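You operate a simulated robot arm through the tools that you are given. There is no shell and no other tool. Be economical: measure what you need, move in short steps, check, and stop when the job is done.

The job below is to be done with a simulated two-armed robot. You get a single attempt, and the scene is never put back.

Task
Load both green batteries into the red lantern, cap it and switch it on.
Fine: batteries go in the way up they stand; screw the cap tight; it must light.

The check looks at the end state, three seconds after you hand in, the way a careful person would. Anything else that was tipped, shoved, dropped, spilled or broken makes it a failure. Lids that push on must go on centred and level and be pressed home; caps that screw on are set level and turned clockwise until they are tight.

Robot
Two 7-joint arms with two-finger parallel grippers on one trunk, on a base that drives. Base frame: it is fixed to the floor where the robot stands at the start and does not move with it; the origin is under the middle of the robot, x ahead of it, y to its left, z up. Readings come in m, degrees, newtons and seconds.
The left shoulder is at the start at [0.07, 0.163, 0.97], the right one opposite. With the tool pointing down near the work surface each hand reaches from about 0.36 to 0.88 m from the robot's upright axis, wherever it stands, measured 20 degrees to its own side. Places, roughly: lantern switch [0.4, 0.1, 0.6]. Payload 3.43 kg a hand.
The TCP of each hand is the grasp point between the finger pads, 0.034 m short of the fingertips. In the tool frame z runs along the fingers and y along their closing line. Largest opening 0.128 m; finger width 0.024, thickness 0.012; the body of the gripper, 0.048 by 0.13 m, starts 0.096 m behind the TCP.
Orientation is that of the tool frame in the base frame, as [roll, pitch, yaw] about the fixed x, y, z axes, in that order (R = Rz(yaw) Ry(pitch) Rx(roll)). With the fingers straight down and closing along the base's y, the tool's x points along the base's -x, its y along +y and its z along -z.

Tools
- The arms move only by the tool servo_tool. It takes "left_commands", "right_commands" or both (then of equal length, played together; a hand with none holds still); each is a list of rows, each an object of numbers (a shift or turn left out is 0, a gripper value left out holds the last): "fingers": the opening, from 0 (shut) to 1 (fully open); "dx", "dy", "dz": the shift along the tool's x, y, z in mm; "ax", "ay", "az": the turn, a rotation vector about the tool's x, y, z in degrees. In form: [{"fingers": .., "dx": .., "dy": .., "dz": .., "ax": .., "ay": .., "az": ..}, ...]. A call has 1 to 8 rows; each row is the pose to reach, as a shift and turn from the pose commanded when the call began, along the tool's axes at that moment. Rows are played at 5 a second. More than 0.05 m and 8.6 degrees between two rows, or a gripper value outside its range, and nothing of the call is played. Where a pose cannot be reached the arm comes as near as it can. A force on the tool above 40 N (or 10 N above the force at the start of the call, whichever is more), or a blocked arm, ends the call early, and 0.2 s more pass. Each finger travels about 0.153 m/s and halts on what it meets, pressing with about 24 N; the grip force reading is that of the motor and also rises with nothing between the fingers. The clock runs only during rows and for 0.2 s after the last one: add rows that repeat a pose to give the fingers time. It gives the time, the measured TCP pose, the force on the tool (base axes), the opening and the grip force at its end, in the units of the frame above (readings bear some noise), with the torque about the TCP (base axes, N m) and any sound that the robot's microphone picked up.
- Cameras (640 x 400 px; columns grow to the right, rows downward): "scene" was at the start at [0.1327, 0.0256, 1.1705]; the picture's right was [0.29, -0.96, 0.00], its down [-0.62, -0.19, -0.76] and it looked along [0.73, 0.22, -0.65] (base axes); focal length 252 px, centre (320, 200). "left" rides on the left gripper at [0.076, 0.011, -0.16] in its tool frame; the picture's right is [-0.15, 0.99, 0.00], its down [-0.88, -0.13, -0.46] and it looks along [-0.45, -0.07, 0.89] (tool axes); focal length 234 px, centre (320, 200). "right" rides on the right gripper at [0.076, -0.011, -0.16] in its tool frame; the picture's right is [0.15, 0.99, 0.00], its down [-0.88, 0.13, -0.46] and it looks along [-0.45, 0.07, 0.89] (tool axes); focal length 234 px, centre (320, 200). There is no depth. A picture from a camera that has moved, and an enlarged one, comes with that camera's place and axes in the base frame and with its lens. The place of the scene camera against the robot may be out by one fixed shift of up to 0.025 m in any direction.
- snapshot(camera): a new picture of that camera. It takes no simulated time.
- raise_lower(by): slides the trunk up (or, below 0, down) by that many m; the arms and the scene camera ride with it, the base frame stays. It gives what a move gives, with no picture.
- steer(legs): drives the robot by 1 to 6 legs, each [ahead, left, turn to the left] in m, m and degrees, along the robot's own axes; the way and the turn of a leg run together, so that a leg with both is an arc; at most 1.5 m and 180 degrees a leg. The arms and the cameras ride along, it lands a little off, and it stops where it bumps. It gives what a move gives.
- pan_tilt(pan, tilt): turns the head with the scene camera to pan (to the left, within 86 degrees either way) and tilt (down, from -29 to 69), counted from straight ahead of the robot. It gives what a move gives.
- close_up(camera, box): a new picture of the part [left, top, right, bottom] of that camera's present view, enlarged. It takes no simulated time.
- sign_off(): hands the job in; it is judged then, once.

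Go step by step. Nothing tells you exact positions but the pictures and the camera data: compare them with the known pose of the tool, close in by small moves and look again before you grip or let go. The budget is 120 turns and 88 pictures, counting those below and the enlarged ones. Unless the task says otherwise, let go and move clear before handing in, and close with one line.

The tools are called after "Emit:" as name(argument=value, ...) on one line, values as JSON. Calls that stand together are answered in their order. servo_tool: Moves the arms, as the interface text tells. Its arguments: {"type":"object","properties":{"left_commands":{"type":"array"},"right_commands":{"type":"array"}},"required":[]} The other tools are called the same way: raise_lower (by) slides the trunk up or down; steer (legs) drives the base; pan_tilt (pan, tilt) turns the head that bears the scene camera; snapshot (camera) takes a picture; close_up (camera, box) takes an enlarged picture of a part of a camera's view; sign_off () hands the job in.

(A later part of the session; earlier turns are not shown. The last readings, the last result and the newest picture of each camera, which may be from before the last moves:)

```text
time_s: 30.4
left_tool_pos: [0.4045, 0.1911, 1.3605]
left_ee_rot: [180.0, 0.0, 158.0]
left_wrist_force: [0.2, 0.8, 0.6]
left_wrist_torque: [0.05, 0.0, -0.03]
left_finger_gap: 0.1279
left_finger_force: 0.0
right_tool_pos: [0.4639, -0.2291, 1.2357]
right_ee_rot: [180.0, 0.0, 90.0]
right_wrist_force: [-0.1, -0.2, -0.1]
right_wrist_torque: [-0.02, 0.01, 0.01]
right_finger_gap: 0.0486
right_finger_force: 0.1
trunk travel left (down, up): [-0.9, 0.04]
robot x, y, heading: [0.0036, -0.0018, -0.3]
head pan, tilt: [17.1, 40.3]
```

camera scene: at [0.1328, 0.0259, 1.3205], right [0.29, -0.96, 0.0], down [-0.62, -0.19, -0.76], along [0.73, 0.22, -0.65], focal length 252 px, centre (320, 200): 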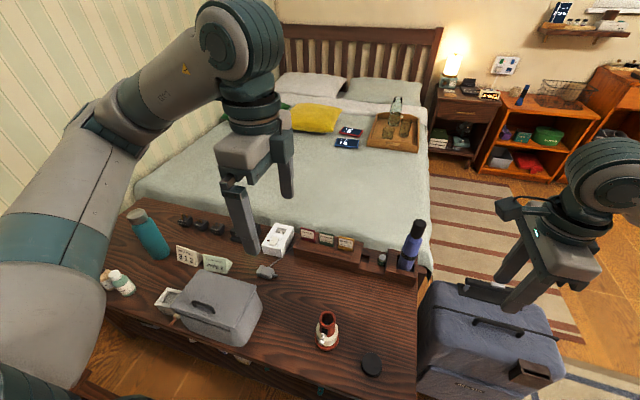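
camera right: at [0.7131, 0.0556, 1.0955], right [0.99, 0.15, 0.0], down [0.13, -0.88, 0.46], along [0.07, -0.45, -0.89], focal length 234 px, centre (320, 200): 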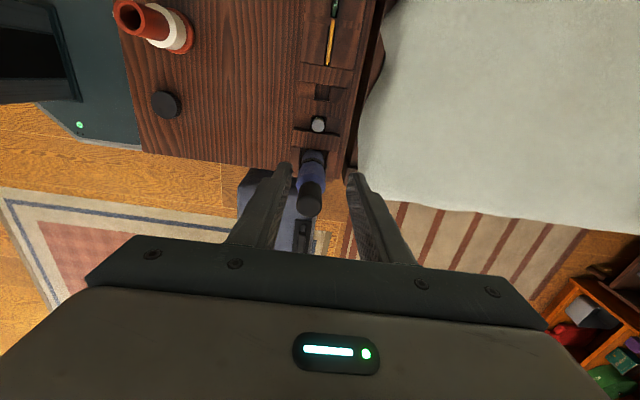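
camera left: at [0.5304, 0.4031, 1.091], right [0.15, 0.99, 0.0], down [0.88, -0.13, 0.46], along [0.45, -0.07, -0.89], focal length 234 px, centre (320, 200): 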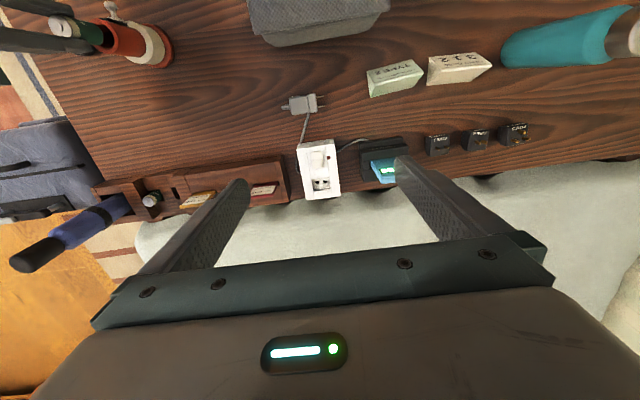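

Emit:
servo_tool(right_commands=[{"dy": 25, "dx": 21, "dz": 25}, {"dy": 50, "dx": 42, "dz": 50}, {"dy": 75, "dx": 63, "dz": 75}, {"dy": 100, "dx": 84, "dz": 100}, {"dy": 125, "dx": 105, "dz": 125}, {"dy": 150, "dx": 126, "dz": 150}, {"dy": 180, "dx": 147, "dz": 175}, {"dy": 208, "dx": 168, "dz": 200}], left_commands=[{"dy": 25, "az": -5}, {"dy": 50, "az": -10}, {"dy": 75, "az": -15}, {"dy": 100, "az": -20}, {"dy": 125, "az": -22}, {"dy": 150, "az": -22}, {"dy": 175, "az": -22}, {"dy": 200, "az": -22}])

Emit:
servo_tool(right_commands=[{"dy": 25, "dx": 20, "dz": 20}, {"dy": 50, "dx": 41, "dz": 40}, {"dy": 50, "dx": 41, "dz": 75}, {"dy": 50, "dx": 41, "dz": 105}, {"dy": 50, "dx": 41, "dz": 105}])

Emit:
snapshot(camera="scene")

Emit:
snapshot(camera="right")

```text
time_s: 32.1
left_tool_pos: [0.484, 0.3793, 1.3573]
left_ee_rot: [-179.9, 0.0, 179.9]
left_wrist_force: [0.9, 0.7, -0.3]
left_wrist_torque: [-0.01, 0.05, 0.01]
left_finger_gap: 0.1277
left_finger_force: 0.0
right_tool_pos: [0.6741, -0.0577, 1.0352]
right_ee_rot: [180.0, 0.0, 90.0]
right_wrist_force: [1.0, -1.4, -0.4]
right_wrist_torque: [-0.04, 0.0, 0.03]
right_finger_gap: 0.0485
right_finger_force: 0.0
trunk travel left (down, up): [-0.9, 0.04]
robot x, y, heading: [-0.0018, 0.0024, 0.1]
head pan, tilt: [17.1, 40.3]
```

```text
time_s: 33.4
left_tool_pos: [0.4819, 0.3769, 1.3577]
left_ee_rot: [180.0, 0.1, 180.0]
left_wrist_force: [-0.1, -0.1, 0.2]
left_wrist_torque: [-0.05, 0.02, -0.01]
left_finger_gap: 0.128
left_finger_force: 0.0
right_tool_pos: [0.7202, -0.0184, 0.9309]
right_ee_rot: [-180.0, 0.0, 90.0]
right_wrist_force: [0.5, 0.3, -0.1]
right_wrist_torque: [-0.02, -0.02, 0.02]
right_finger_gap: 0.0488
right_finger_force: 0.1
trunk travel left (down, up): [-0.9, 0.04]
robot x, y, heading: [-0.0043, 0.0005, 0.1]
head pan, tilt: [17.1, 40.3]
```

```text
52 pictures are left
camera scene: at [0.1332, 0.0272, 1.6205], right [0.29, -0.96, 0.0], down [-0.62, -0.19, -0.76], along [0.73, 0.22, -0.65], focal length 252 px, centre (320, 200)
```

scene: 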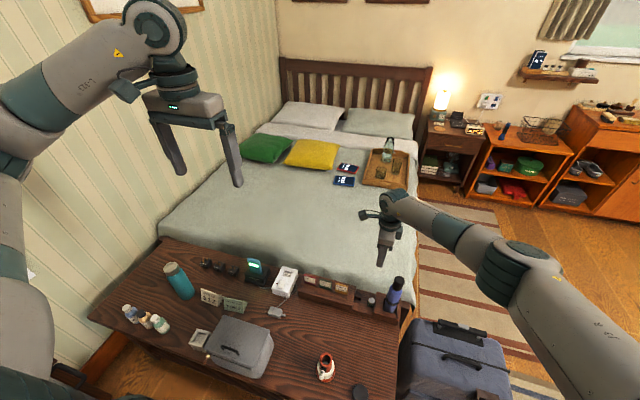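

```text
51 pictures are left
camera right: at [0.7103, 0.0587, 1.0899], right [0.99, 0.15, 0.0], down [0.13, -0.88, 0.46], along [0.07, -0.45, -0.89], focal length 234 px, centre (320, 200)
```

right: 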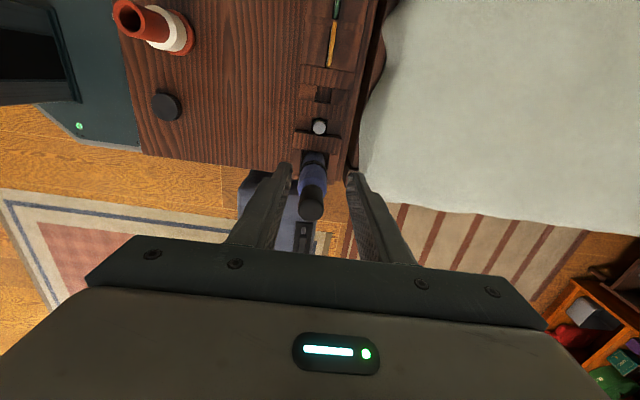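

Reach is fine at this height. I'll extend the arm down in free air, then check the forearm and battery B's position again.

Emit:
servo_tool(right_commands=[{"dz": 40, "dx": -3}, {"dz": 80, "dx": -3}, {"dz": 120, "dx": -3}, {"dz": 155, "dx": -3}, {"dz": 155, "dx": -3}])

Emit:
snapshot(camera="scene")

Emit:
close_up(camera="right", box=[240, 120, 400, 280])

```text
time_s: 34.5
left_tool_pos: [0.481, 0.379, 1.3587]
left_ee_rot: [-179.9, 0.0, 180.0]
left_wrist_force: [-0.4, 0.4, -0.3]
left_wrist_torque: [-0.06, -0.02, -0.02]
left_finger_gap: 0.1279
left_finger_force: 0.1
right_tool_pos: [0.6964, -0.0308, 0.7911]
right_ee_rot: [179.9, 0.1, 90.0]
right_wrist_force: [-0.2, 0.3, -0.7]
right_wrist_torque: [0.0, 0.02, 0.02]
right_finger_gap: 0.0485
right_finger_force: 0.0
right hand out of reach, approached as far as the arm can: row 3, 4, 5
trunk travel left (down, up): [-0.9, 0.04]
robot x, y, heading: [0.0006, -0.003, -0.0]
head pan, tilt: [17.1, 40.3]
```

```text
50 pictures are left
camera scene: at [0.1327, 0.0285, 1.6205], right [0.29, -0.96, 0.0], down [-0.62, -0.19, -0.76], along [0.73, 0.22, -0.65], focal length 252 px, centre (320, 200)
```

scene: 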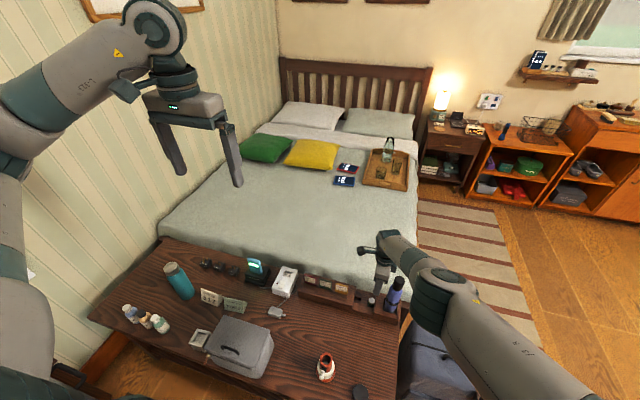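

```text
2.50 times, centred on (320, 200) of right
camera zoom: at [0.6863, 0.0467, 0.9504], right [0.99, 0.15, 0.0], down [0.13, -0.88, 0.46], along [0.07, -0.45, -0.89], focal length 585 px, centre (320, 200)
```

zoom: 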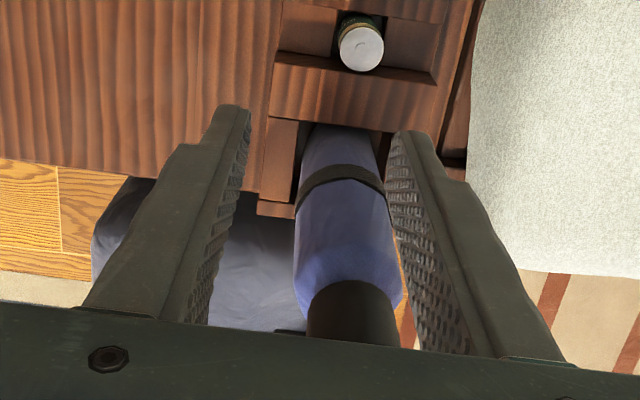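

That is slightly past reach, so I'll use a less extended pose (TCP about 0.53 m below the shoulder). The forearm clears the bottle there, and I can then lower the trunk over the battery.

Emit:
servo_tool(right_commands=[{"dz": -40}, {"dz": -80}, {"dz": -100}, {"dz": -100}])

```text
time_s: 35.5
left_tool_pos: [0.4822, 0.3759, 1.3599]
left_ee_rot: [-180.0, 0.1, 180.0]
left_wrist_force: [0.2, 0.4, 0.5]
left_wrist_torque: [-0.01, 0.0, 0.02]
left_finger_gap: 0.1281
left_finger_force: 0.0
right_tool_pos: [0.7249, -0.021, 0.8519]
right_ee_rot: [-179.9, 0.1, 90.0]
right_wrist_force: [-0.1, 0.1, -0.9]
right_wrist_torque: [-0.01, -0.03, 0.0]
right_finger_gap: 0.0485
right_finger_force: 0.1
right hand out of reach, approached as far as the arm can: row 1, 2, 3, 4
trunk travel left (down, up): [-0.9, 0.04]
robot x, y, heading: [-0.0019, -0.0002, 0.1]
head pan, tilt: [17.1, 40.3]
```

Emit:
servo_tool(right_commands=[{"dz": -20}, {"dz": -40}, {"dz": -40}])

Emit:
raise_lower(by=-0.17)

Emit:
close_up(camera="right", box=[240, 100, 400, 260])

Emit:
snapshot(camera="scene")

```text
time_s: 36.4
left_tool_pos: [0.4813, 0.3765, 1.3597]
left_ee_rot: [-180.0, 0.0, 180.0]
left_wrist_force: [-0.1, 0.0, 0.3]
left_wrist_torque: [0.0, -0.01, 0.0]
left_finger_gap: 0.128
left_finger_force: 0.0
right_tool_pos: [0.7374, -0.017, 0.8814]
right_ee_rot: [-179.9, 0.0, 90.0]
right_wrist_force: [-0.2, -0.3, -0.1]
right_wrist_torque: [-0.01, 0.0, 0.01]
right_finger_gap: 0.0486
right_finger_force: 0.2
right hand out of reach, approached as far as the arm can: row 1, 2, 3
trunk travel left (down, up): [-0.9, 0.04]
robot x, y, heading: [-0.0036, -0.0018, -0.0]
head pan, tilt: [17.1, 40.3]
```

```text
time_s: 38.3
left_tool_pos: [0.4819, 0.3766, 1.1896]
left_ee_rot: [180.0, 0.0, -180.0]
left_wrist_force: [0.2, -1.1, -0.1]
left_wrist_torque: [0.0, -0.01, 0.0]
left_finger_gap: 0.1281
left_finger_force: 0.0
right_tool_pos: [0.738, -0.0169, 0.7111]
right_ee_rot: [-179.8, 0.1, 90.0]
right_wrist_force: [0.2, -0.2, -1.0]
right_wrist_torque: [0.0, -0.05, -0.01]
right_finger_gap: 0.0486
right_finger_force: 0.1
trunk travel left (down, up): [-0.73, 0.21]
robot x, y, heading: [0.0018, 0.0014, 0.0]
head pan, tilt: [17.1, 40.3]
```

```text
2.50 times, centred on (320, 180) of right
camera zoom: at [0.7283, 0.0589, 0.8714], right [0.99, 0.15, 0.0], down [0.13, -0.88, 0.46], along [0.07, -0.45, -0.89], focal length 585 px, centre (320, 250)
```

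zoom: 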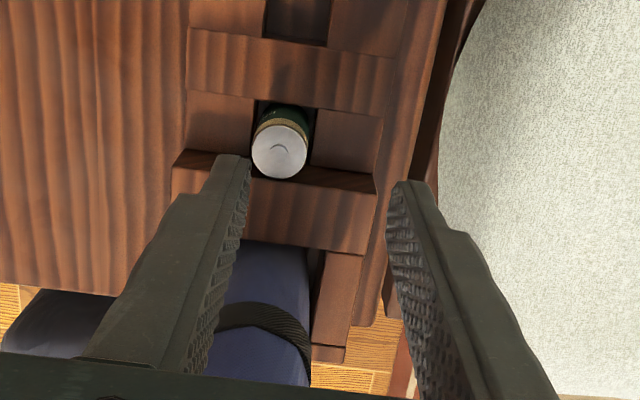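

```text
47 pictures are left
camera scene: at [0.1326, 0.0257, 1.4506], right [0.29, -0.96, 0.0], down [-0.62, -0.19, -0.76], along [0.73, 0.22, -0.65], focal length 252 px, centre (320, 200)
```

scene: 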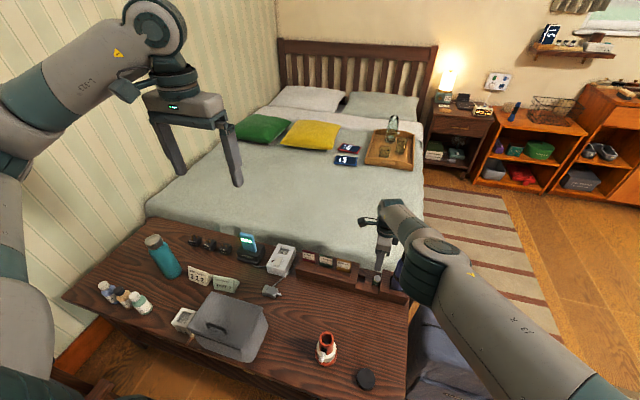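

Emit:
servo_tool(right_commands=[{"dy": -8, "dx": -4, "dz": -5}, {"dy": -16, "dx": -7, "dz": -5}, {"dy": -16, "dx": -7, "dz": -5}])

```text
time_s: 39.1
left_tool_pos: [0.4827, 0.3765, 1.1894]
left_ee_rot: [-180.0, 0.1, 179.9]
left_wrist_force: [0.1, 0.1, -0.1]
left_wrist_torque: [0.01, 0.0, 0.0]
left_finger_gap: 0.1281
left_finger_force: 0.1
right_tool_pos: [0.7379, -0.0174, 0.7118]
right_ee_rot: [-179.9, 0.0, 89.9]
right_wrist_force: [0.0, 0.8, 0.5]
right_wrist_torque: [0.01, 0.02, 0.0]
right_finger_gap: 0.0488
right_finger_force: 0.1
right hand out of reach, approached as far as the arm can: row 1, 2, 3
trunk travel left (down, up): [-0.73, 0.21]
robot x, y, heading: [-0.0045, 0.001, -0.0]
head pan, tilt: [17.1, 40.3]
```

Emit:
servo_tool(right_commands=[{"dz": -30, "dy": -10}, {"dz": -60, "dy": -15}, {"dz": -90, "dy": -15}, {"dz": -110, "dy": -15}, {"dz": -110, "dy": -15}])

```text
time_s: 40.3
left_tool_pos: [0.4813, 0.3771, 1.1891]
left_ee_rot: [-180.0, 0.0, -180.0]
left_wrist_force: [-0.1, 0.4, 1.1]
left_wrist_torque: [0.0, 0.01, 0.01]
left_finger_gap: 0.1282
left_finger_force: 0.0
right_tool_pos: [0.771, -0.015, 0.8008]
right_ee_rot: [-180.0, 0.0, 90.0]
right_wrist_force: [0.0, 0.7, 0.4]
right_wrist_torque: [-0.03, -0.01, -0.01]
right_finger_gap: 0.0489
right_finger_force: 0.1
right hand out of reach, approached as far as the arm can: row 1, 2, 3, 4, 5
trunk travel left (down, up): [-0.73, 0.21]
robot x, y, heading: [-0.0024, -0.0011, 0.1]
head pan, tilt: [17.1, 40.3]
```

The arm is simply fully stretched (shoulder to wrist about 0.757 m). I'll pull it back towards the robot to unlock the elbow.

Emit:
servo_tool(right_commands=[{"dy": -30, "dz": -10}, {"dy": -60, "dz": -20}, {"dy": -90, "dz": -30}, {"dy": -120, "dz": -40}, {"dy": -120, "dz": -40}])

```text
time_s: 41.5
left_tool_pos: [0.4812, 0.3766, 1.1895]
left_ee_rot: [-180.0, 0.0, -180.0]
left_wrist_force: [-0.2, 0.1, -0.2]
left_wrist_torque: [-0.01, 0.0, -0.02]
left_finger_gap: 0.128
left_finger_force: 0.1
right_tool_pos: [0.7675, -0.0033, 0.8037]
right_ee_rot: [-179.8, 0.2, 90.0]
right_wrist_force: [0.1, -0.2, -0.5]
right_wrist_torque: [0.0, -0.02, 0.03]
right_finger_gap: 0.0484
right_finger_force: 0.0
right hand out of reach, approached as far as the arm can: row 1, 2, 3, 4, 5
trunk travel left (down, up): [-0.73, 0.21]
robot x, y, heading: [-0.0034, 0.0022, -0.1]
head pan, tilt: [17.1, 40.3]
```

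Emit:
servo_tool(right_commands=[{"dy": -40, "dz": -25}, {"dy": -80, "dz": -50}, {"dy": -120, "dz": -75}, {"dy": -160, "dz": -100}, {"dy": -200, "dz": -125}, {"dy": -240, "dz": -150}, {"dy": -280, "dz": -175}, {"dy": -280, "dz": -175}])

Emit:
snapshot(camera="scene")

```text
time_s: 43.3
left_tool_pos: [0.4817, 0.377, 1.1886]
left_ee_rot: [179.9, 0.0, -179.9]
left_wrist_force: [-0.4, 0.1, -0.4]
left_wrist_torque: [0.03, -0.02, -0.02]
left_finger_gap: 0.1283
left_finger_force: 0.0
right_tool_pos: [0.7619, 0.0777, 0.9309]
right_ee_rot: [-179.9, 0.1, 90.0]
right_wrist_force: [0.2, 0.4, 0.9]
right_wrist_torque: [-0.01, 0.0, 0.01]
right_finger_gap: 0.0485
right_finger_force: 0.0
right hand out of reach, approached as far as the arm can: row 1, 2, 3, 4, 5, 6, 7, 8
trunk travel left (down, up): [-0.73, 0.21]
robot x, y, heading: [-0.0016, -0.0036, -0.0]
head pan, tilt: [17.1, 40.3]
```

```text
46 pictures are left
camera scene: at [0.133, 0.0257, 1.4505], right [0.29, -0.96, 0.0], down [-0.62, -0.19, -0.76], along [0.73, 0.22, -0.65], focal length 252 px, centre (320, 200)
```

scene: 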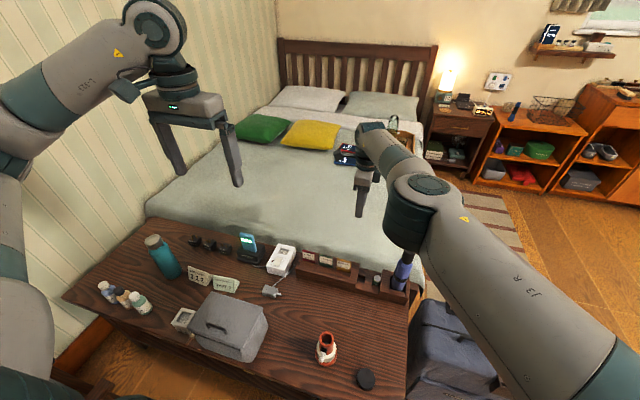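

Emit:
servo_tool(right_commands=[{"dy": -30, "az": -8.5}, {"dy": -60, "az": -17}, {"dy": -90, "az": -25.5}, {"dy": -120, "az": -34}, {"dy": -150, "az": -42.5}, {"dy": -180, "az": -51}, {"dy": -180, "az": -59.5}, {"dy": -180, "az": -68}])

```text
time_s: 45.1
left_tool_pos: [0.4812, 0.3761, 1.1889]
left_ee_rot: [180.0, 0.0, -180.0]
left_wrist_force: [-0.5, -0.4, 0.2]
left_wrist_torque: [-0.02, -0.01, -0.02]
left_finger_gap: 0.1277
left_finger_force: 0.0
right_tool_pos: [0.7642, 0.0776, 0.9496]
right_ee_rot: [-179.7, -0.3, 157.5]
right_wrist_force: [-0.2, 0.3, -0.2]
right_wrist_torque: [0.02, -0.02, 0.0]
right_finger_gap: 0.0486
right_finger_force: 0.1
right hand out of reach, approached as far as the arm can: row 1, 2, 3, 4, 5, 6, 7, 8
trunk travel left (down, up): [-0.73, 0.21]
robot x, y, heading: [0.0019, 0.0022, -0.1]
head pan, tilt: [17.1, 40.3]
```

Emit:
servo_tool(right_commands=[{"dx": 25, "dy": 8}, {"dx": 50, "dy": 16}, {"dx": 75, "dy": 24}, {"dx": 100, "dy": 32}, {"dx": 125, "dy": 40}, {"dx": 150, "dy": 48}, {"dx": 175, "dy": 52}, {"dx": 185, "dy": 52}], left_commands=[{"dy": 15}, {"dy": 30}, {"dy": 45}, {"dy": 60}, {"dy": 75}, {"dy": 90}, {"dy": 100}, {"dy": 100}])

```text
time_s: 46.9
left_tool_pos: [0.4826, 0.4758, 1.1886]
left_ee_rot: [180.0, -0.1, 179.9]
left_wrist_force: [-0.4, 0.5, -0.2]
left_wrist_torque: [0.02, 0.01, -0.01]
left_finger_gap: 0.1279
left_finger_force: 0.1
right_tool_pos: [0.6045, 0.1927, 0.9484]
right_ee_rot: [-179.9, 0.0, 157.8]
right_wrist_force: [-0.2, 0.6, -0.1]
right_wrist_torque: [-0.03, -0.02, -0.01]
right_finger_gap: 0.0487
right_finger_force: 0.0
right hand out of reach, approached as far as the arm can: row 1
trunk travel left (down, up): [-0.73, 0.21]
robot x, y, heading: [-0.0022, 0.001, -0.1]
head pan, tilt: [17.1, 40.3]
```

The elbow is free again. I'll lower the trunk to a workable height and return over battery B.

Emit:
raise_lower(by=-0.13)

Emit:
servo_tool(right_commands=[{"dx": -24, "dy": -19, "dz": -10, "az": 8.5}, {"dx": -48, "dy": -38, "dz": -20, "az": 17}, {"dx": -72, "dy": -58, "dz": -30, "az": 25.5}, {"dx": -96, "dy": -78, "dz": -30, "az": 34}, {"dx": -120, "dy": -98, "dz": -30, "az": 42.5}, {"dx": -144, "dy": -118, "dz": -30, "az": 51}, {"dx": -168, "dy": -138, "dz": -30, "az": 59.5}, {"dx": -191, "dy": -156, "dz": -30, "az": 67.8}])

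Emit:
snapshot(camera="scene")

Emit:
close_up(camera="right", box=[240, 100, 400, 260])

```text
time_s: 48.5
left_tool_pos: [0.4803, 0.4762, 1.0601]
left_ee_rot: [180.0, 0.0, -179.9]
left_wrist_force: [0.2, -0.2, -0.7]
left_wrist_torque: [0.01, -0.04, 0.01]
left_finger_gap: 0.1281
left_finger_force: 0.0
right_tool_pos: [0.604, 0.1933, 0.8185]
right_ee_rot: [-179.9, -0.1, 158.0]
right_wrist_force: [0.3, 0.5, -0.6]
right_wrist_torque: [0.01, -0.03, -0.03]
right_finger_gap: 0.0489
right_finger_force: 0.0
trunk travel left (down, up): [-0.6, 0.34]
robot x, y, heading: [0.0011, -0.0006, 0.1]
head pan, tilt: [17.1, 40.3]
```

```text
time_s: 50.2
left_tool_pos: [0.4814, 0.4752, 1.0584]
left_ee_rot: [180.0, -0.1, -180.0]
left_wrist_force: [0.0, 0.7, -0.8]
left_wrist_torque: [0.01, -0.02, 0.01]
left_finger_gap: 0.128
left_finger_force: 0.1
right_tool_pos: [0.7241, -0.0223, 0.8482]
right_ee_rot: [-179.9, -0.1, 90.1]
right_wrist_force: [0.3, -0.3, 0.4]
right_wrist_torque: [-0.01, 0.01, 0.02]
right_finger_gap: 0.0486
right_finger_force: 0.1
trunk travel left (down, up): [-0.6, 0.34]
robot x, y, heading: [-0.002, 0.0008, 0.1]
head pan, tilt: [17.1, 40.3]
```

```text
45 pictures are left
camera scene: at [0.133, 0.0248, 1.3205], right [0.29, -0.96, 0.0], down [-0.62, -0.19, -0.76], along [0.73, 0.22, -0.65], focal length 252 px, centre (320, 200)
```

scene: 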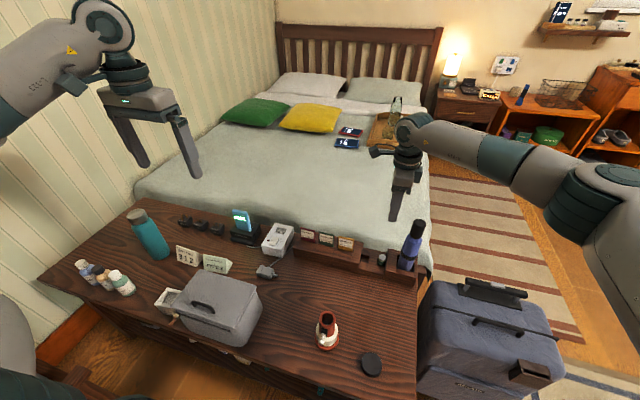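

```text
2.50 times, centred on (320, 180) of right
camera zoom: at [0.7145, 0.053, 1.0086], right [0.99, 0.15, 0.0], down [0.13, -0.88, 0.46], along [0.07, -0.45, -0.89], focal length 585 px, centre (320, 250)
```

zoom: 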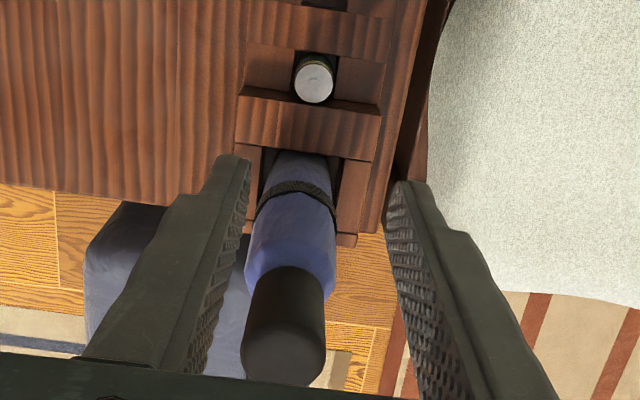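

The forearm now sits high and clear of the bottle. I'll descend partway and refine.

Emit:
servo_tool(right_commands=[{"dz": 35, "dx": -1, "dy": -1}, {"dz": 70, "dx": -1, "dy": -1}, {"dz": 105, "dx": -1, "dy": -1}, {"dz": 150, "dx": -1, "dy": -1}, {"dz": 165, "dx": -1, "dy": -1}, {"dz": 165, "dx": -1, "dy": -1}])

Emit:
close_up(camera="right", box=[240, 100, 400, 260])

Emit:
close_up(camera="scene", box=[320, 120, 540, 300])

```text
time_s: 51.6
left_tool_pos: [0.4805, 0.4763, 1.0582]
left_ee_rot: [179.9, 0.0, 180.0]
left_wrist_force: [0.2, 0.3, -0.6]
left_wrist_torque: [0.04, 0.02, 0.02]
left_finger_gap: 0.1279
left_finger_force: 0.0
right_tool_pos: [0.7238, -0.0227, 0.6843]
right_ee_rot: [-179.9, -0.1, 90.2]
right_wrist_force: [0.0, -0.3, 0.1]
right_wrist_torque: [0.01, 0.03, 0.02]
right_finger_gap: 0.0487
right_finger_force: 0.1
trunk travel left (down, up): [-0.6, 0.34]
robot x, y, heading: [0.0022, 0.0014, 0.0]
head pan, tilt: [17.1, 40.3]
```

```text
2.50 times, centred on (320, 180) of right
camera zoom: at [0.7143, 0.0531, 0.8455], right [0.99, 0.15, 0.0], down [0.13, -0.88, 0.46], along [0.07, -0.45, -0.89], focal length 585 px, centre (320, 250)
```

zoom: 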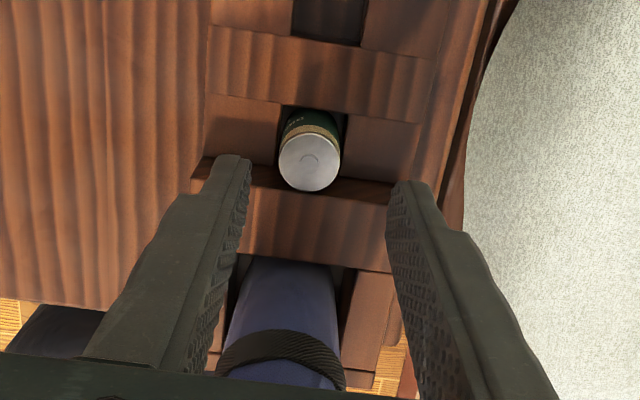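

```text
2.22 times, centred on (430, 210) of scene
camera zoom: at [0.1329, 0.0258, 1.3205], right [0.29, -0.96, 0.0], down [-0.62, -0.19, -0.76], along [0.73, 0.22, -0.65], focal length 560 px, centre (76, 178)
```

zoom: 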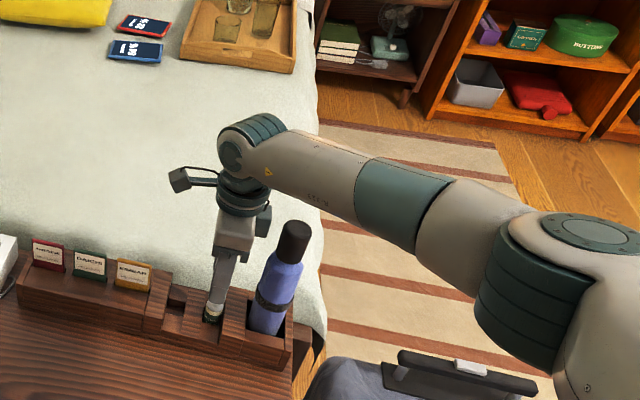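

Emit:
servo_tool(right_commands=[{"dz": 20, "dx": -1, "dy": -1}, {"dz": 40, "dx": -1, "dy": -1}, {"dz": 56, "dx": -1, "dy": -1}, {"dz": 60, "dx": -1, "dy": -1}, {"dz": 60, "dx": -1, "dy": -1}])

Emit:
close_up(camera="right", box=[240, 120, 400, 280])

```text
time_s: 52.9
left_tool_pos: [0.4818, 0.4765, 1.0576]
left_ee_rot: [-180.0, -0.1, 180.0]
left_wrist_force: [1.1, 0.7, 0.1]
left_wrist_torque: [-0.03, 0.02, 0.0]
left_finger_gap: 0.128
left_finger_force: 0.1
right_tool_pos: [0.7226, -0.0249, 0.6226]
right_ee_rot: [-179.9, 0.1, 90.2]
right_wrist_force: [0.1, 0.1, -0.7]
right_wrist_torque: [0.02, 0.0, 0.02]
right_finger_gap: 0.0482
right_finger_force: 0.1
trunk travel left (down, up): [-0.6, 0.34]
robot x, y, heading: [-0.0032, 0.0015, -0.0]
head pan, tilt: [17.1, 40.3]
```

```text
2.50 times, centred on (320, 200) of right
camera zoom: at [0.7121, 0.0513, 0.7831], right [0.99, 0.15, 0.0], down [0.13, -0.88, 0.46], along [0.07, -0.45, -0.89], focal length 585 px, centre (320, 200)
```

zoom: 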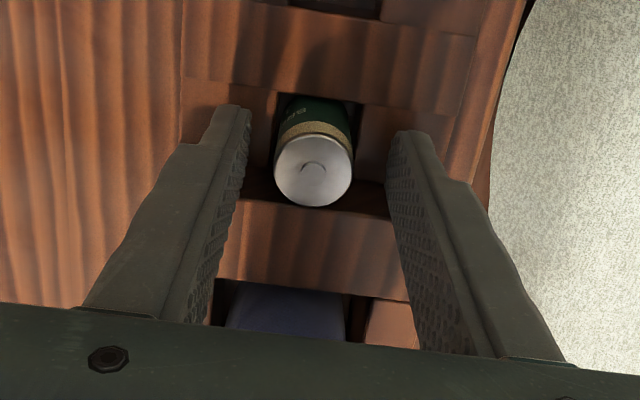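

Battery B is centred like A was. I'll make a small adjustment, lower 4 mm and grip.

Emit:
servo_tool(right_commands=[{"dz": 3, "dy": -1.5}, {"dz": 4, "dy": -1.5, "fingers": 0.28}, {"dz": 4, "dy": -1.5, "fingers": 0.15}, {"dz": 4, "dy": -1.5, "fingers": 0.1}, {"dz": 4, "dy": -1.5, "fingers": 0.1}])

Emit:
servo_tool(right_commands=[{"dz": -15}, {"dz": -30}, {"dz": -60}, {"dz": -100}, {"dz": -140}, {"dz": -180}, {"dz": -220}, {"dz": -220}])

Emit:
snapshot(camera="right")

```text
time_s: 54.0
left_tool_pos: [0.4812, 0.4778, 1.0586]
left_ee_rot: [179.9, 0.1, 180.0]
left_wrist_force: [0.4, 0.4, 0.2]
left_wrist_torque: [0.0, -0.01, -0.02]
left_finger_gap: 0.1281
left_finger_force: 0.1
right_tool_pos: [0.722, -0.024, 0.6185]
right_ee_rot: [-179.9, 0.0, 90.3]
right_wrist_force: [-0.7, -0.9, -0.2]
right_wrist_torque: [0.04, 0.03, 0.0]
right_finger_gap: 0.0251
right_finger_force: 24.0
trunk travel left (down, up): [-0.6, 0.34]
robot x, y, heading: [0.0028, -0.0017, 0.2]
head pan, tilt: [17.1, 40.3]
```

```text
time_s: 55.9
left_tool_pos: [0.4813, 0.4774, 1.0567]
left_ee_rot: [179.9, 0.0, 180.0]
left_wrist_force: [0.5, 0.0, -0.4]
left_wrist_torque: [0.02, 0.0, 0.0]
left_finger_gap: 0.1281
left_finger_force: 0.0
right_tool_pos: [0.7206, -0.0213, 0.8397]
right_ee_rot: [-179.9, 0.1, 90.2]
right_wrist_force: [-0.5, 0.8, -0.4]
right_wrist_torque: [0.04, 0.01, -0.02]
right_finger_gap: 0.0246
right_finger_force: 23.7
trunk travel left (down, up): [-0.6, 0.34]
robot x, y, heading: [-0.002, 0.0002, 0.3]
head pan, tilt: [17.1, 40.3]
```

```text
40 pictures are left
camera right: at [0.71, 0.0554, 0.9986], right [0.99, 0.15, 0.0], down [0.13, -0.88, 0.46], along [0.07, -0.45, -0.89], focal length 234 px, centre (320, 200)
```

right: 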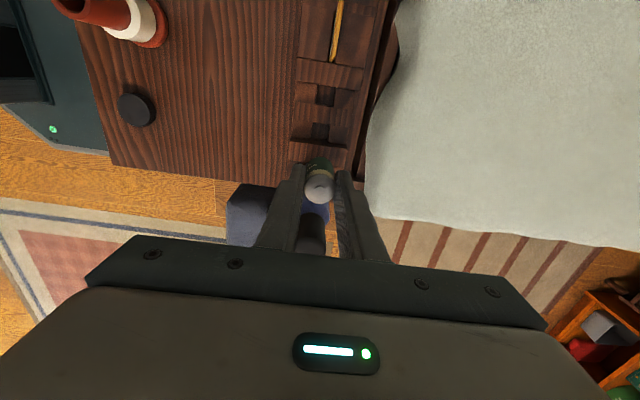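

Battery B is held. I'll carry it over the tube.

Emit:
servo_tool(right_commands=[{"dy": -40, "dx": 12}, {"dy": -80, "dx": 28}, {"dy": -120, "dx": 44}, {"dy": -160, "dx": 60}, {"dy": -200, "dx": 78, "dz": 15}, {"dy": -240, "dx": 96, "dz": 35}, {"dy": -275, "dx": 112, "dz": 60}, {"dy": -292, "dx": 117, "dz": 90}])

Emit:
close_up(camera="scene", box=[290, 280, 370, 360])

Emit:
close_up(camera="right", box=[280, 110, 360, 190])

```text
time_s: 57.6
left_tool_pos: [0.483, 0.4774, 1.0591]
left_ee_rot: [-180.0, 0.0, 179.9]
left_wrist_force: [1.0, 0.5, -0.7]
left_wrist_torque: [0.02, 0.02, 0.0]
left_finger_gap: 0.1281
left_finger_force: 0.1
right_tool_pos: [0.4276, 0.0909, 0.7498]
right_ee_rot: [-179.9, 0.0, 90.2]
right_wrist_force: [-0.4, -0.1, -1.1]
right_wrist_torque: [0.02, -0.01, -0.02]
right_finger_gap: 0.0245
right_finger_force: 23.7
trunk travel left (down, up): [-0.6, 0.34]
robot x, y, heading: [-0.0003, -0.0025, 0.3]
head pan, tilt: [17.1, 40.3]
```

```text
5.00 times, centred on (330, 320) of scene
camera zoom: at [0.1331, 0.0255, 1.3206], right [0.29, -0.96, 0.0], down [-0.62, -0.19, -0.76], along [0.73, 0.22, -0.65], focal length 1261 px, centre (270, -400)
```

zoom: 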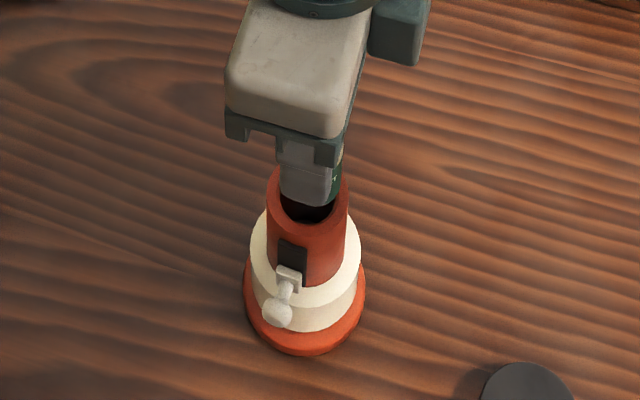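

```text
5.00 times, centred on (320, 150) of right
camera zoom: at [0.4172, 0.168, 0.9102], right [0.99, 0.15, 0.0], down [0.13, -0.88, 0.46], along [0.07, -0.45, -0.89], focal length 1171 px, centre (320, 450)
```

zoom: 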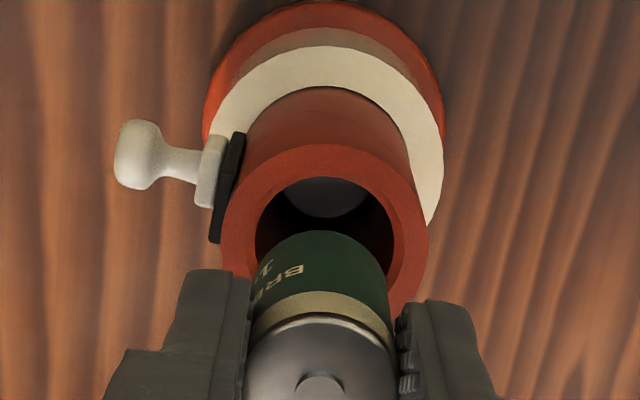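

Emit:
servo_tool(right_commands=[{"dx": 5}, {"dx": 5, "dz": 9}, {"dx": 5, "dz": 18}, {"dx": 5, "dz": 18}])

Emit:
close_up(camera="scene", box=[300, 290, 360, 350])

Emit:
close_up(camera="right", box=[280, 110, 360, 190])

```text
time_s: 58.6
left_tool_pos: [0.4827, 0.4759, 1.0589]
left_ee_rot: [-180.0, 0.1, 180.0]
left_wrist_force: [0.4, -1.0, -0.2]
left_wrist_torque: [-0.01, 0.02, 0.0]
left_finger_gap: 0.128
left_finger_force: 0.1
right_tool_pos: [0.427, 0.0962, 0.7319]
right_ee_rot: [-179.9, 0.0, 90.3]
right_wrist_force: [0.4, 0.0, -0.4]
right_wrist_torque: [-0.03, 0.0, 0.02]
right_finger_gap: 0.0247
right_finger_force: 23.6
trunk travel left (down, up): [-0.6, 0.34]
robot x, y, heading: [-0.0031, 0.0016, 0.1]
head pan, tilt: [17.1, 40.3]
```

```text
6.67 times, centred on (330, 320) of scene
camera zoom: at [0.1327, 0.0258, 1.3205], right [0.29, -0.96, 0.0], down [-0.62, -0.19, -0.76], along [0.73, 0.22, -0.65], focal length 1681 px, centre (253, -600)
```

zoom: 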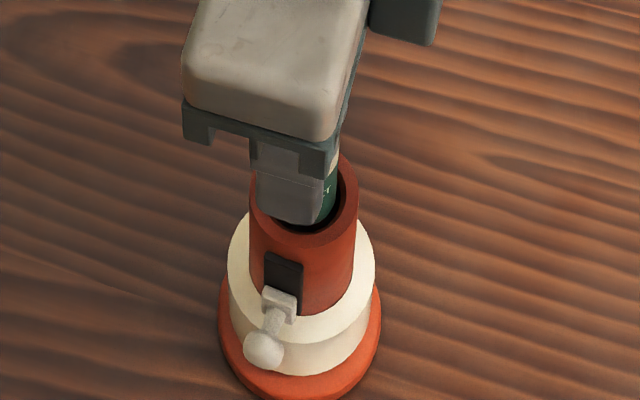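

```text
5.00 times, centred on (320, 150) of right
camera zoom: at [0.4176, 0.1724, 0.8921], right [0.99, 0.15, 0.0], down [0.13, -0.88, 0.46], along [0.07, -0.45, -0.89], focal length 1171 px, centre (320, 450)
```

zoom: 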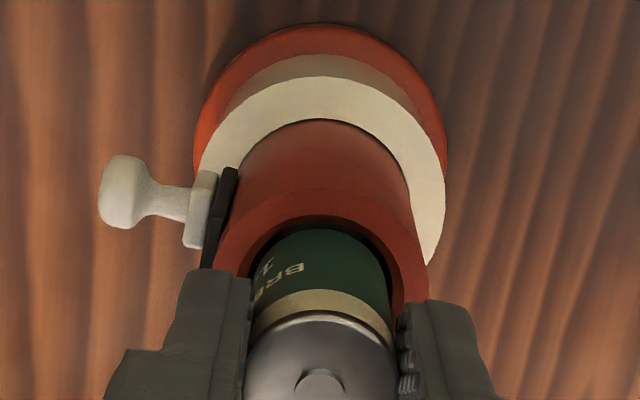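

Emit:
servo_tool(right_commands=[{"dx": 0.7, "dz": 6}, {"dx": 0.7, "dz": 12}, {"dx": 0.7, "dz": 17}, {"dx": 0.7, "dz": 21}, {"dx": 0.7, "dz": 23.5}, {"dx": 0.7, "dz": 23.5}])

Emit:
close_up(camera="right", box=[280, 110, 360, 190])

```text
time_s: 60.0
left_tool_pos: [0.4812, 0.4771, 1.0594]
left_ee_rot: [-179.9, 0.0, 179.9]
left_wrist_force: [-0.1, 0.0, -0.5]
left_wrist_torque: [0.01, 0.0, -0.01]
left_finger_gap: 0.128
left_finger_force: 0.1
right_tool_pos: [0.4297, 0.0974, 0.7087]
right_ee_rot: [-179.9, 0.0, 90.3]
right_wrist_force: [-0.4, -0.4, -0.2]
right_wrist_torque: [-0.02, 0.04, 0.03]
right_finger_gap: 0.0245
right_finger_force: 24.2
trunk travel left (down, up): [-0.6, 0.34]
robot x, y, heading: [-0.0013, 0.0036, 0.0]
head pan, tilt: [17.1, 40.3]
```

```text
5.00 times, centred on (320, 150) of right
camera zoom: at [0.4193, 0.1729, 0.8691], right [0.99, 0.15, 0.0], down [0.13, -0.88, 0.46], along [0.07, -0.45, -0.89], focal length 1171 px, centre (320, 450)
```

zoom: 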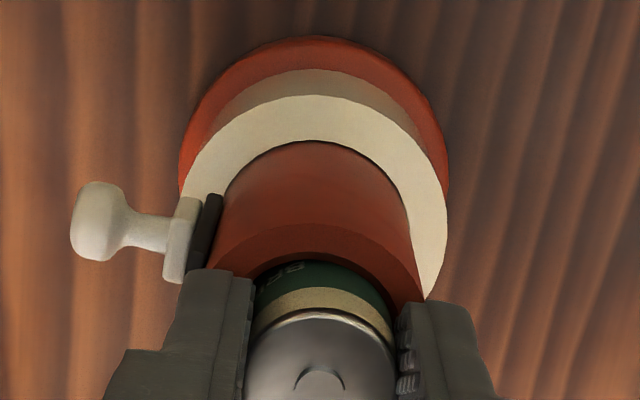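

The battery's lower end is inside the tube and clear of the rim. I'll release it and retreat up.

Emit:
servo_tool(right_commands=[{"dy": -0.7}, {"dy": -0.7, "fingers": 0.3}, {"dy": -0.7, "fingers": 0.4}, {"dy": -0.7, "fingers": 0.4}, {"dz": -20, "fingers": 0.4}, {"dz": -50, "fingers": 0.4}, {"dz": -80, "fingers": 0.4}])

Emit:
close_up(camera="right", box=[260, 80, 380, 200])

```text
time_s: 61.6
left_tool_pos: [0.482, 0.4775, 1.0577]
left_ee_rot: [-180.0, 0.0, 179.9]
left_wrist_force: [0.6, 0.1, -0.7]
left_wrist_torque: [0.01, 0.0, -0.02]
left_finger_gap: 0.1278
left_finger_force: 0.0
right_tool_pos: [0.4295, 0.0994, 0.7893]
right_ee_rot: [-179.9, 0.2, 90.1]
right_wrist_force: [-0.1, -0.5, -0.3]
right_wrist_torque: [-0.02, -0.04, 0.0]
right_finger_gap: 0.0513
right_finger_force: 0.1
trunk travel left (down, up): [-0.6, 0.34]
robot x, y, heading: [0.0043, 0.0028, -0.3]
head pan, tilt: [17.1, 40.3]
```

```text
3.33 times, centred on (320, 140) of right
camera zoom: at [0.4204, 0.1747, 0.9491], right [0.99, 0.15, 0.0], down [0.13, -0.88, 0.46], along [0.07, -0.45, -0.89], focal length 781 px, centre (320, 400)
```

zoom: 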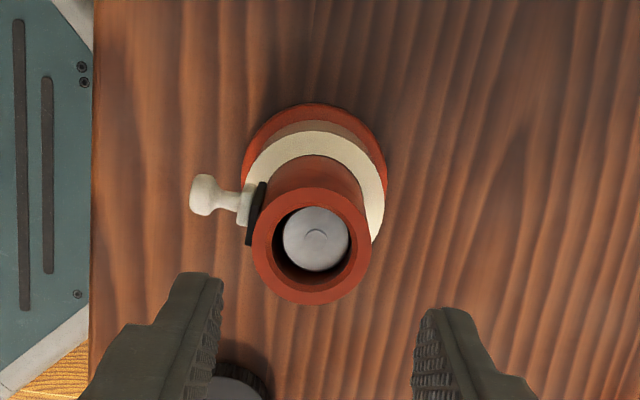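

Both batteries are in, with B's top just below the rim. Next is the cap: I'll move over it and turn the hand back to yaw 180 to leave room for clockwise turning.

Emit:
servo_tool(right_commands=[{"dx": -15, "dy": -4, "az": -8.5}, {"dx": -32, "dy": -8, "az": -17}, {"dx": -50, "dy": -12, "az": -25.5}, {"dx": -68, "dy": -16, "az": -34}, {"dx": -86, "dy": -20, "az": -42.5}, {"dx": -104, "dy": -24, "az": -51, "fingers": 0.8}, {"dx": -122, "dy": -28, "az": -59.5}, {"dx": -137, "dy": -30, "az": -68, "fingers": 0.8}])

Emit:
servo_tool(right_commands=[{"az": -8}, {"az": -16}, {"az": -22}, {"az": -22}])

Emit:
snapshot(camera="right")

Emit:
close_up(camera="scene", box=[290, 260, 450, 400])

```text
time_s: 63.5
left_tool_pos: [0.4807, 0.4763, 1.0592]
left_ee_rot: [180.0, 0.0, 179.8]
left_wrist_force: [-0.3, 0.0, 0.0]
left_wrist_torque: [-0.01, 0.02, -0.01]
left_finger_gap: 0.128
left_finger_force: 0.1
right_tool_pos: [0.3975, -0.0411, 0.7907]
right_ee_rot: [180.0, -0.1, 158.4]
right_wrist_force: [0.4, 0.2, -0.2]
right_wrist_torque: [0.0, 0.01, -0.02]
right_finger_gap: 0.1023
right_finger_force: 0.2
trunk travel left (down, up): [-0.6, 0.34]
robot x, y, heading: [-0.0005, 0.0008, -0.2]
head pan, tilt: [17.1, 40.3]
```

```text
time_s: 64.5
left_tool_pos: [0.4816, 0.4768, 1.059]
left_ee_rot: [-179.9, 0.1, 179.9]
left_wrist_force: [0.1, -0.4, 0.4]
left_wrist_torque: [-0.01, 0.02, 0.01]
left_finger_gap: 0.1279
left_finger_force: 0.1
right_tool_pos: [0.3998, -0.0391, 0.7892]
right_ee_rot: [-180.0, 0.0, -179.7]
right_wrist_force: [1.3, 0.6, 0.3]
right_wrist_torque: [-0.04, -0.01, -0.03]
right_finger_gap: 0.1023
right_finger_force: 0.1
trunk travel left (down, up): [-0.6, 0.34]
robot x, y, heading: [0.0013, -0.0006, 0.1]
head pan, tilt: [17.1, 40.3]
```

```text
33 pictures are left
camera right: at [0.3248, -0.0518, 0.9491], right [-0.15, 0.99, 0.0], down [0.88, 0.13, 0.45], along [0.45, 0.07, -0.89], focal length 234 px, centre (320, 200)
```

right: 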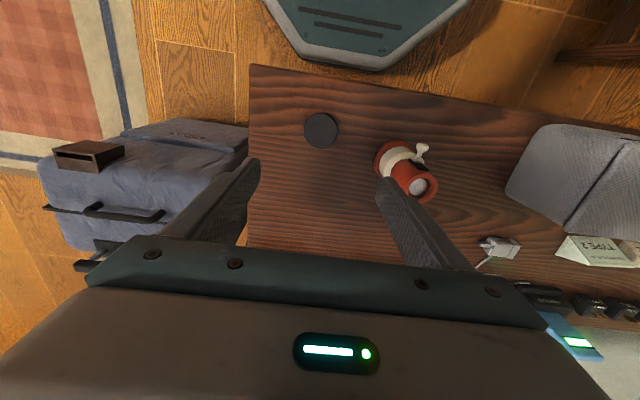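

```text
2.86 times, centred on (370, 330) of scene
camera zoom: at [0.1327, 0.0257, 1.3205], right [0.29, -0.96, 0.0], down [-0.62, -0.19, -0.76], along [0.73, 0.22, -0.65], focal length 720 px, centre (177, -171)
```

zoom: 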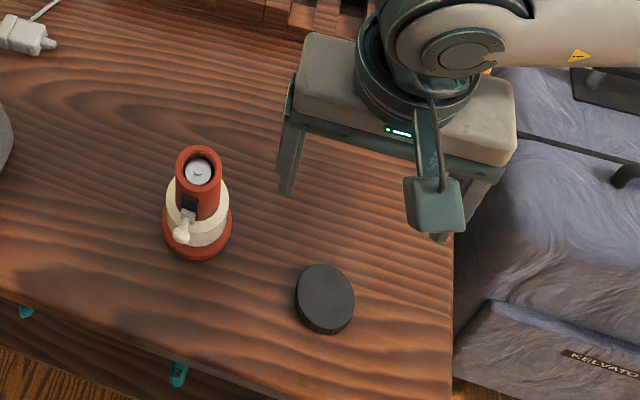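

Emit:
servo_tool(right_commands=[{"dx": 5, "dy": 1, "dz": 40}, {"dx": 5, "dy": 1, "dz": 80}, {"dx": 5, "dy": 1, "dz": 120}, {"dx": 5, "dy": 1, "dz": 155}, {"dx": 5, "dy": 1, "dz": 178}, {"dx": 5, "dy": 1, "dz": 178}])

Emit:
close_up(camera="right", box=[200, 60, 440, 260])

```text
time_s: 65.8
left_tool_pos: [0.4806, 0.4774, 1.0583]
left_ee_rot: [179.9, 0.0, -180.0]
left_wrist_force: [-0.3, 0.4, 0.0]
left_wrist_torque: [0.01, 0.05, 0.01]
left_finger_gap: 0.1277
left_finger_force: 0.0
right_tool_pos: [0.3934, -0.0386, 0.6139]
right_ee_rot: [179.9, -0.1, -179.8]
right_wrist_force: [-0.2, 1.0, -0.3]
right_wrist_torque: [-0.01, -0.01, -0.01]
right_finger_gap: 0.1025
right_finger_force: 0.0
trunk travel left (down, up): [-0.6, 0.34]
robot x, y, heading: [-0.0005, -0.001, 0.2]
head pan, tilt: [17.1, 40.3]
```

```text
2.00 times, centred on (320, 160) of right
camera zoom: at [0.319, -0.0498, 0.773], right [-0.15, 0.99, 0.0], down [0.88, 0.13, 0.45], along [0.45, 0.07, -0.89], focal length 468 px, centre (320, 280)
```

zoom: 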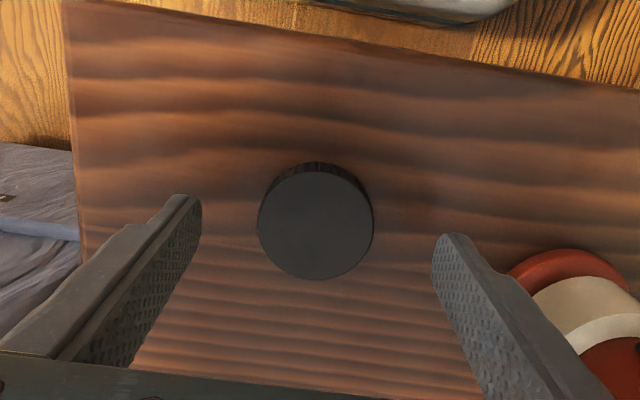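

Emit:
servo_tool(right_commands=[{"dx": -1.7, "dz": 10}, {"dx": -1.7, "dz": 18}, {"dx": -1.7, "dz": 22}, {"dx": -1.7, "dz": 22, "fingers": 0.6}, {"dx": -1.7, "dz": 22, "fingers": 0.45}, {"dx": -1.7, "dz": 22, "fingers": 0.35}, {"dx": -1.7, "dz": 22, "fingers": 0.35}])

Emit:
close_up(camera="right", box=[200, 100, 440, 300])

```text
time_s: 67.5
left_tool_pos: [0.4819, 0.4773, 1.0578]
left_ee_rot: [179.9, 0.0, 179.9]
left_wrist_force: [1.1, -0.5, -0.4]
left_wrist_torque: [0.03, 0.0, 0.02]
left_finger_gap: 0.1281
left_finger_force: 0.1
right_tool_pos: [0.396, -0.0388, 0.5919]
right_ee_rot: [-179.9, 0.0, -179.7]
right_wrist_force: [-0.2, -0.2, -0.4]
right_wrist_torque: [0.0, 0.0, 0.0]
right_finger_gap: 0.0529
right_finger_force: 24.7
trunk travel left (down, up): [-0.6, 0.34]
robot x, y, heading: [-0.0023, -0.0003, 0.1]
head pan, tilt: [17.1, 40.3]
```

```text
2.00 times, centred on (320, 200) of right
camera zoom: at [0.3215, -0.0499, 0.7501], right [-0.15, 0.99, 0.0], down [0.88, 0.13, 0.45], along [0.45, 0.07, -0.89], focal length 468 px, centre (320, 200)
```

zoom: 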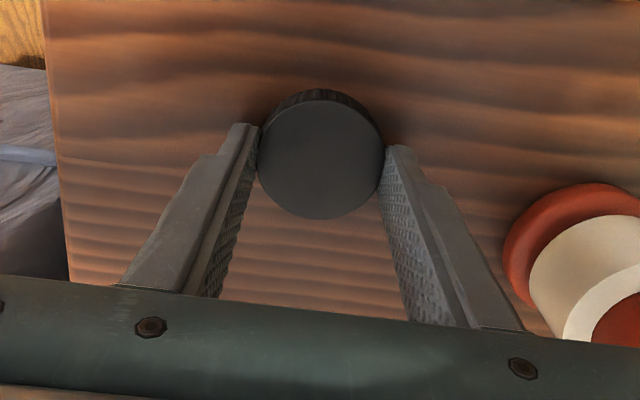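

The cap is gripped and centred. I'll lift it and carry it above the lantern.

Emit:
servo_tool(right_commands=[{"dz": -20}, {"dz": -60}, {"dz": -105}, {"dz": -150}, {"dz": -165, "dx": -8, "dy": 30}, {"dz": -165, "dx": -16, "dy": 65}, {"dz": -165, "dx": -24, "dy": 100}, {"dz": -165, "dx": -32, "dy": 135}])

Emit:
close_up(camera="right", box=[240, 80, 400, 220])

Emit:
close_up(camera="scene", box=[290, 270, 390, 370])

```text
time_s: 69.2
left_tool_pos: [0.4814, 0.4782, 1.0587]
left_ee_rot: [-180.0, 0.0, -180.0]
left_wrist_force: [0.4, 1.2, 0.1]
left_wrist_torque: [0.01, -0.03, 0.02]
left_finger_gap: 0.1281
left_finger_force: 0.1
right_tool_pos: [0.4283, 0.0959, 0.754]
right_ee_rot: [-179.9, -0.2, -179.7]
right_wrist_force: [0.0, 0.1, -0.7]
right_wrist_torque: [0.0, -0.01, 0.02]
right_finger_gap: 0.0528
right_finger_force: 23.9
trunk travel left (down, up): [-0.6, 0.34]
robot x, y, heading: [0.0021, -0.0012, -0.2]
head pan, tilt: [17.1, 40.3]
```

```text
2.86 times, centred on (320, 150) of right
camera zoom: at [0.3548, 0.0849, 0.9132], right [-0.15, 0.99, 0.0], down [0.88, 0.13, 0.45], along [0.45, 0.07, -0.89], focal length 669 px, centre (320, 343)
```

zoom: 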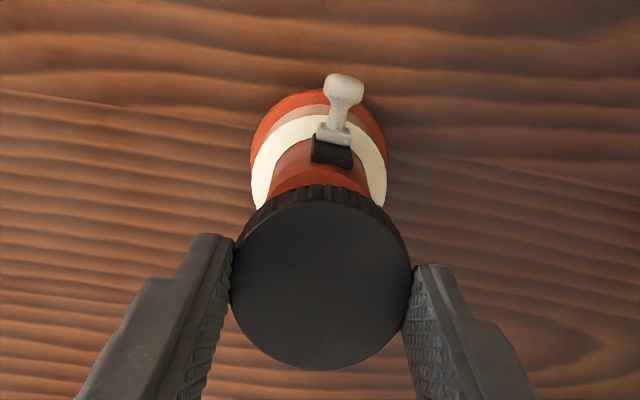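

```text
4.00 times, centred on (340, 320) of scene
camera zoom: at [0.1328, 0.0273, 1.3205], right [0.29, -0.96, 0.0], down [-0.62, -0.19, -0.76], along [0.73, 0.22, -0.65], focal length 1008 px, centre (240, -280)
```

zoom: 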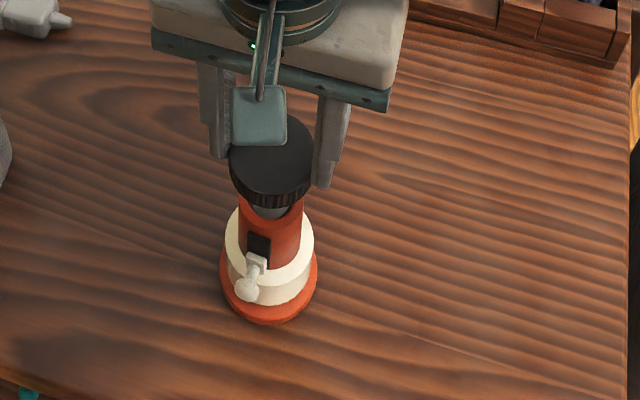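

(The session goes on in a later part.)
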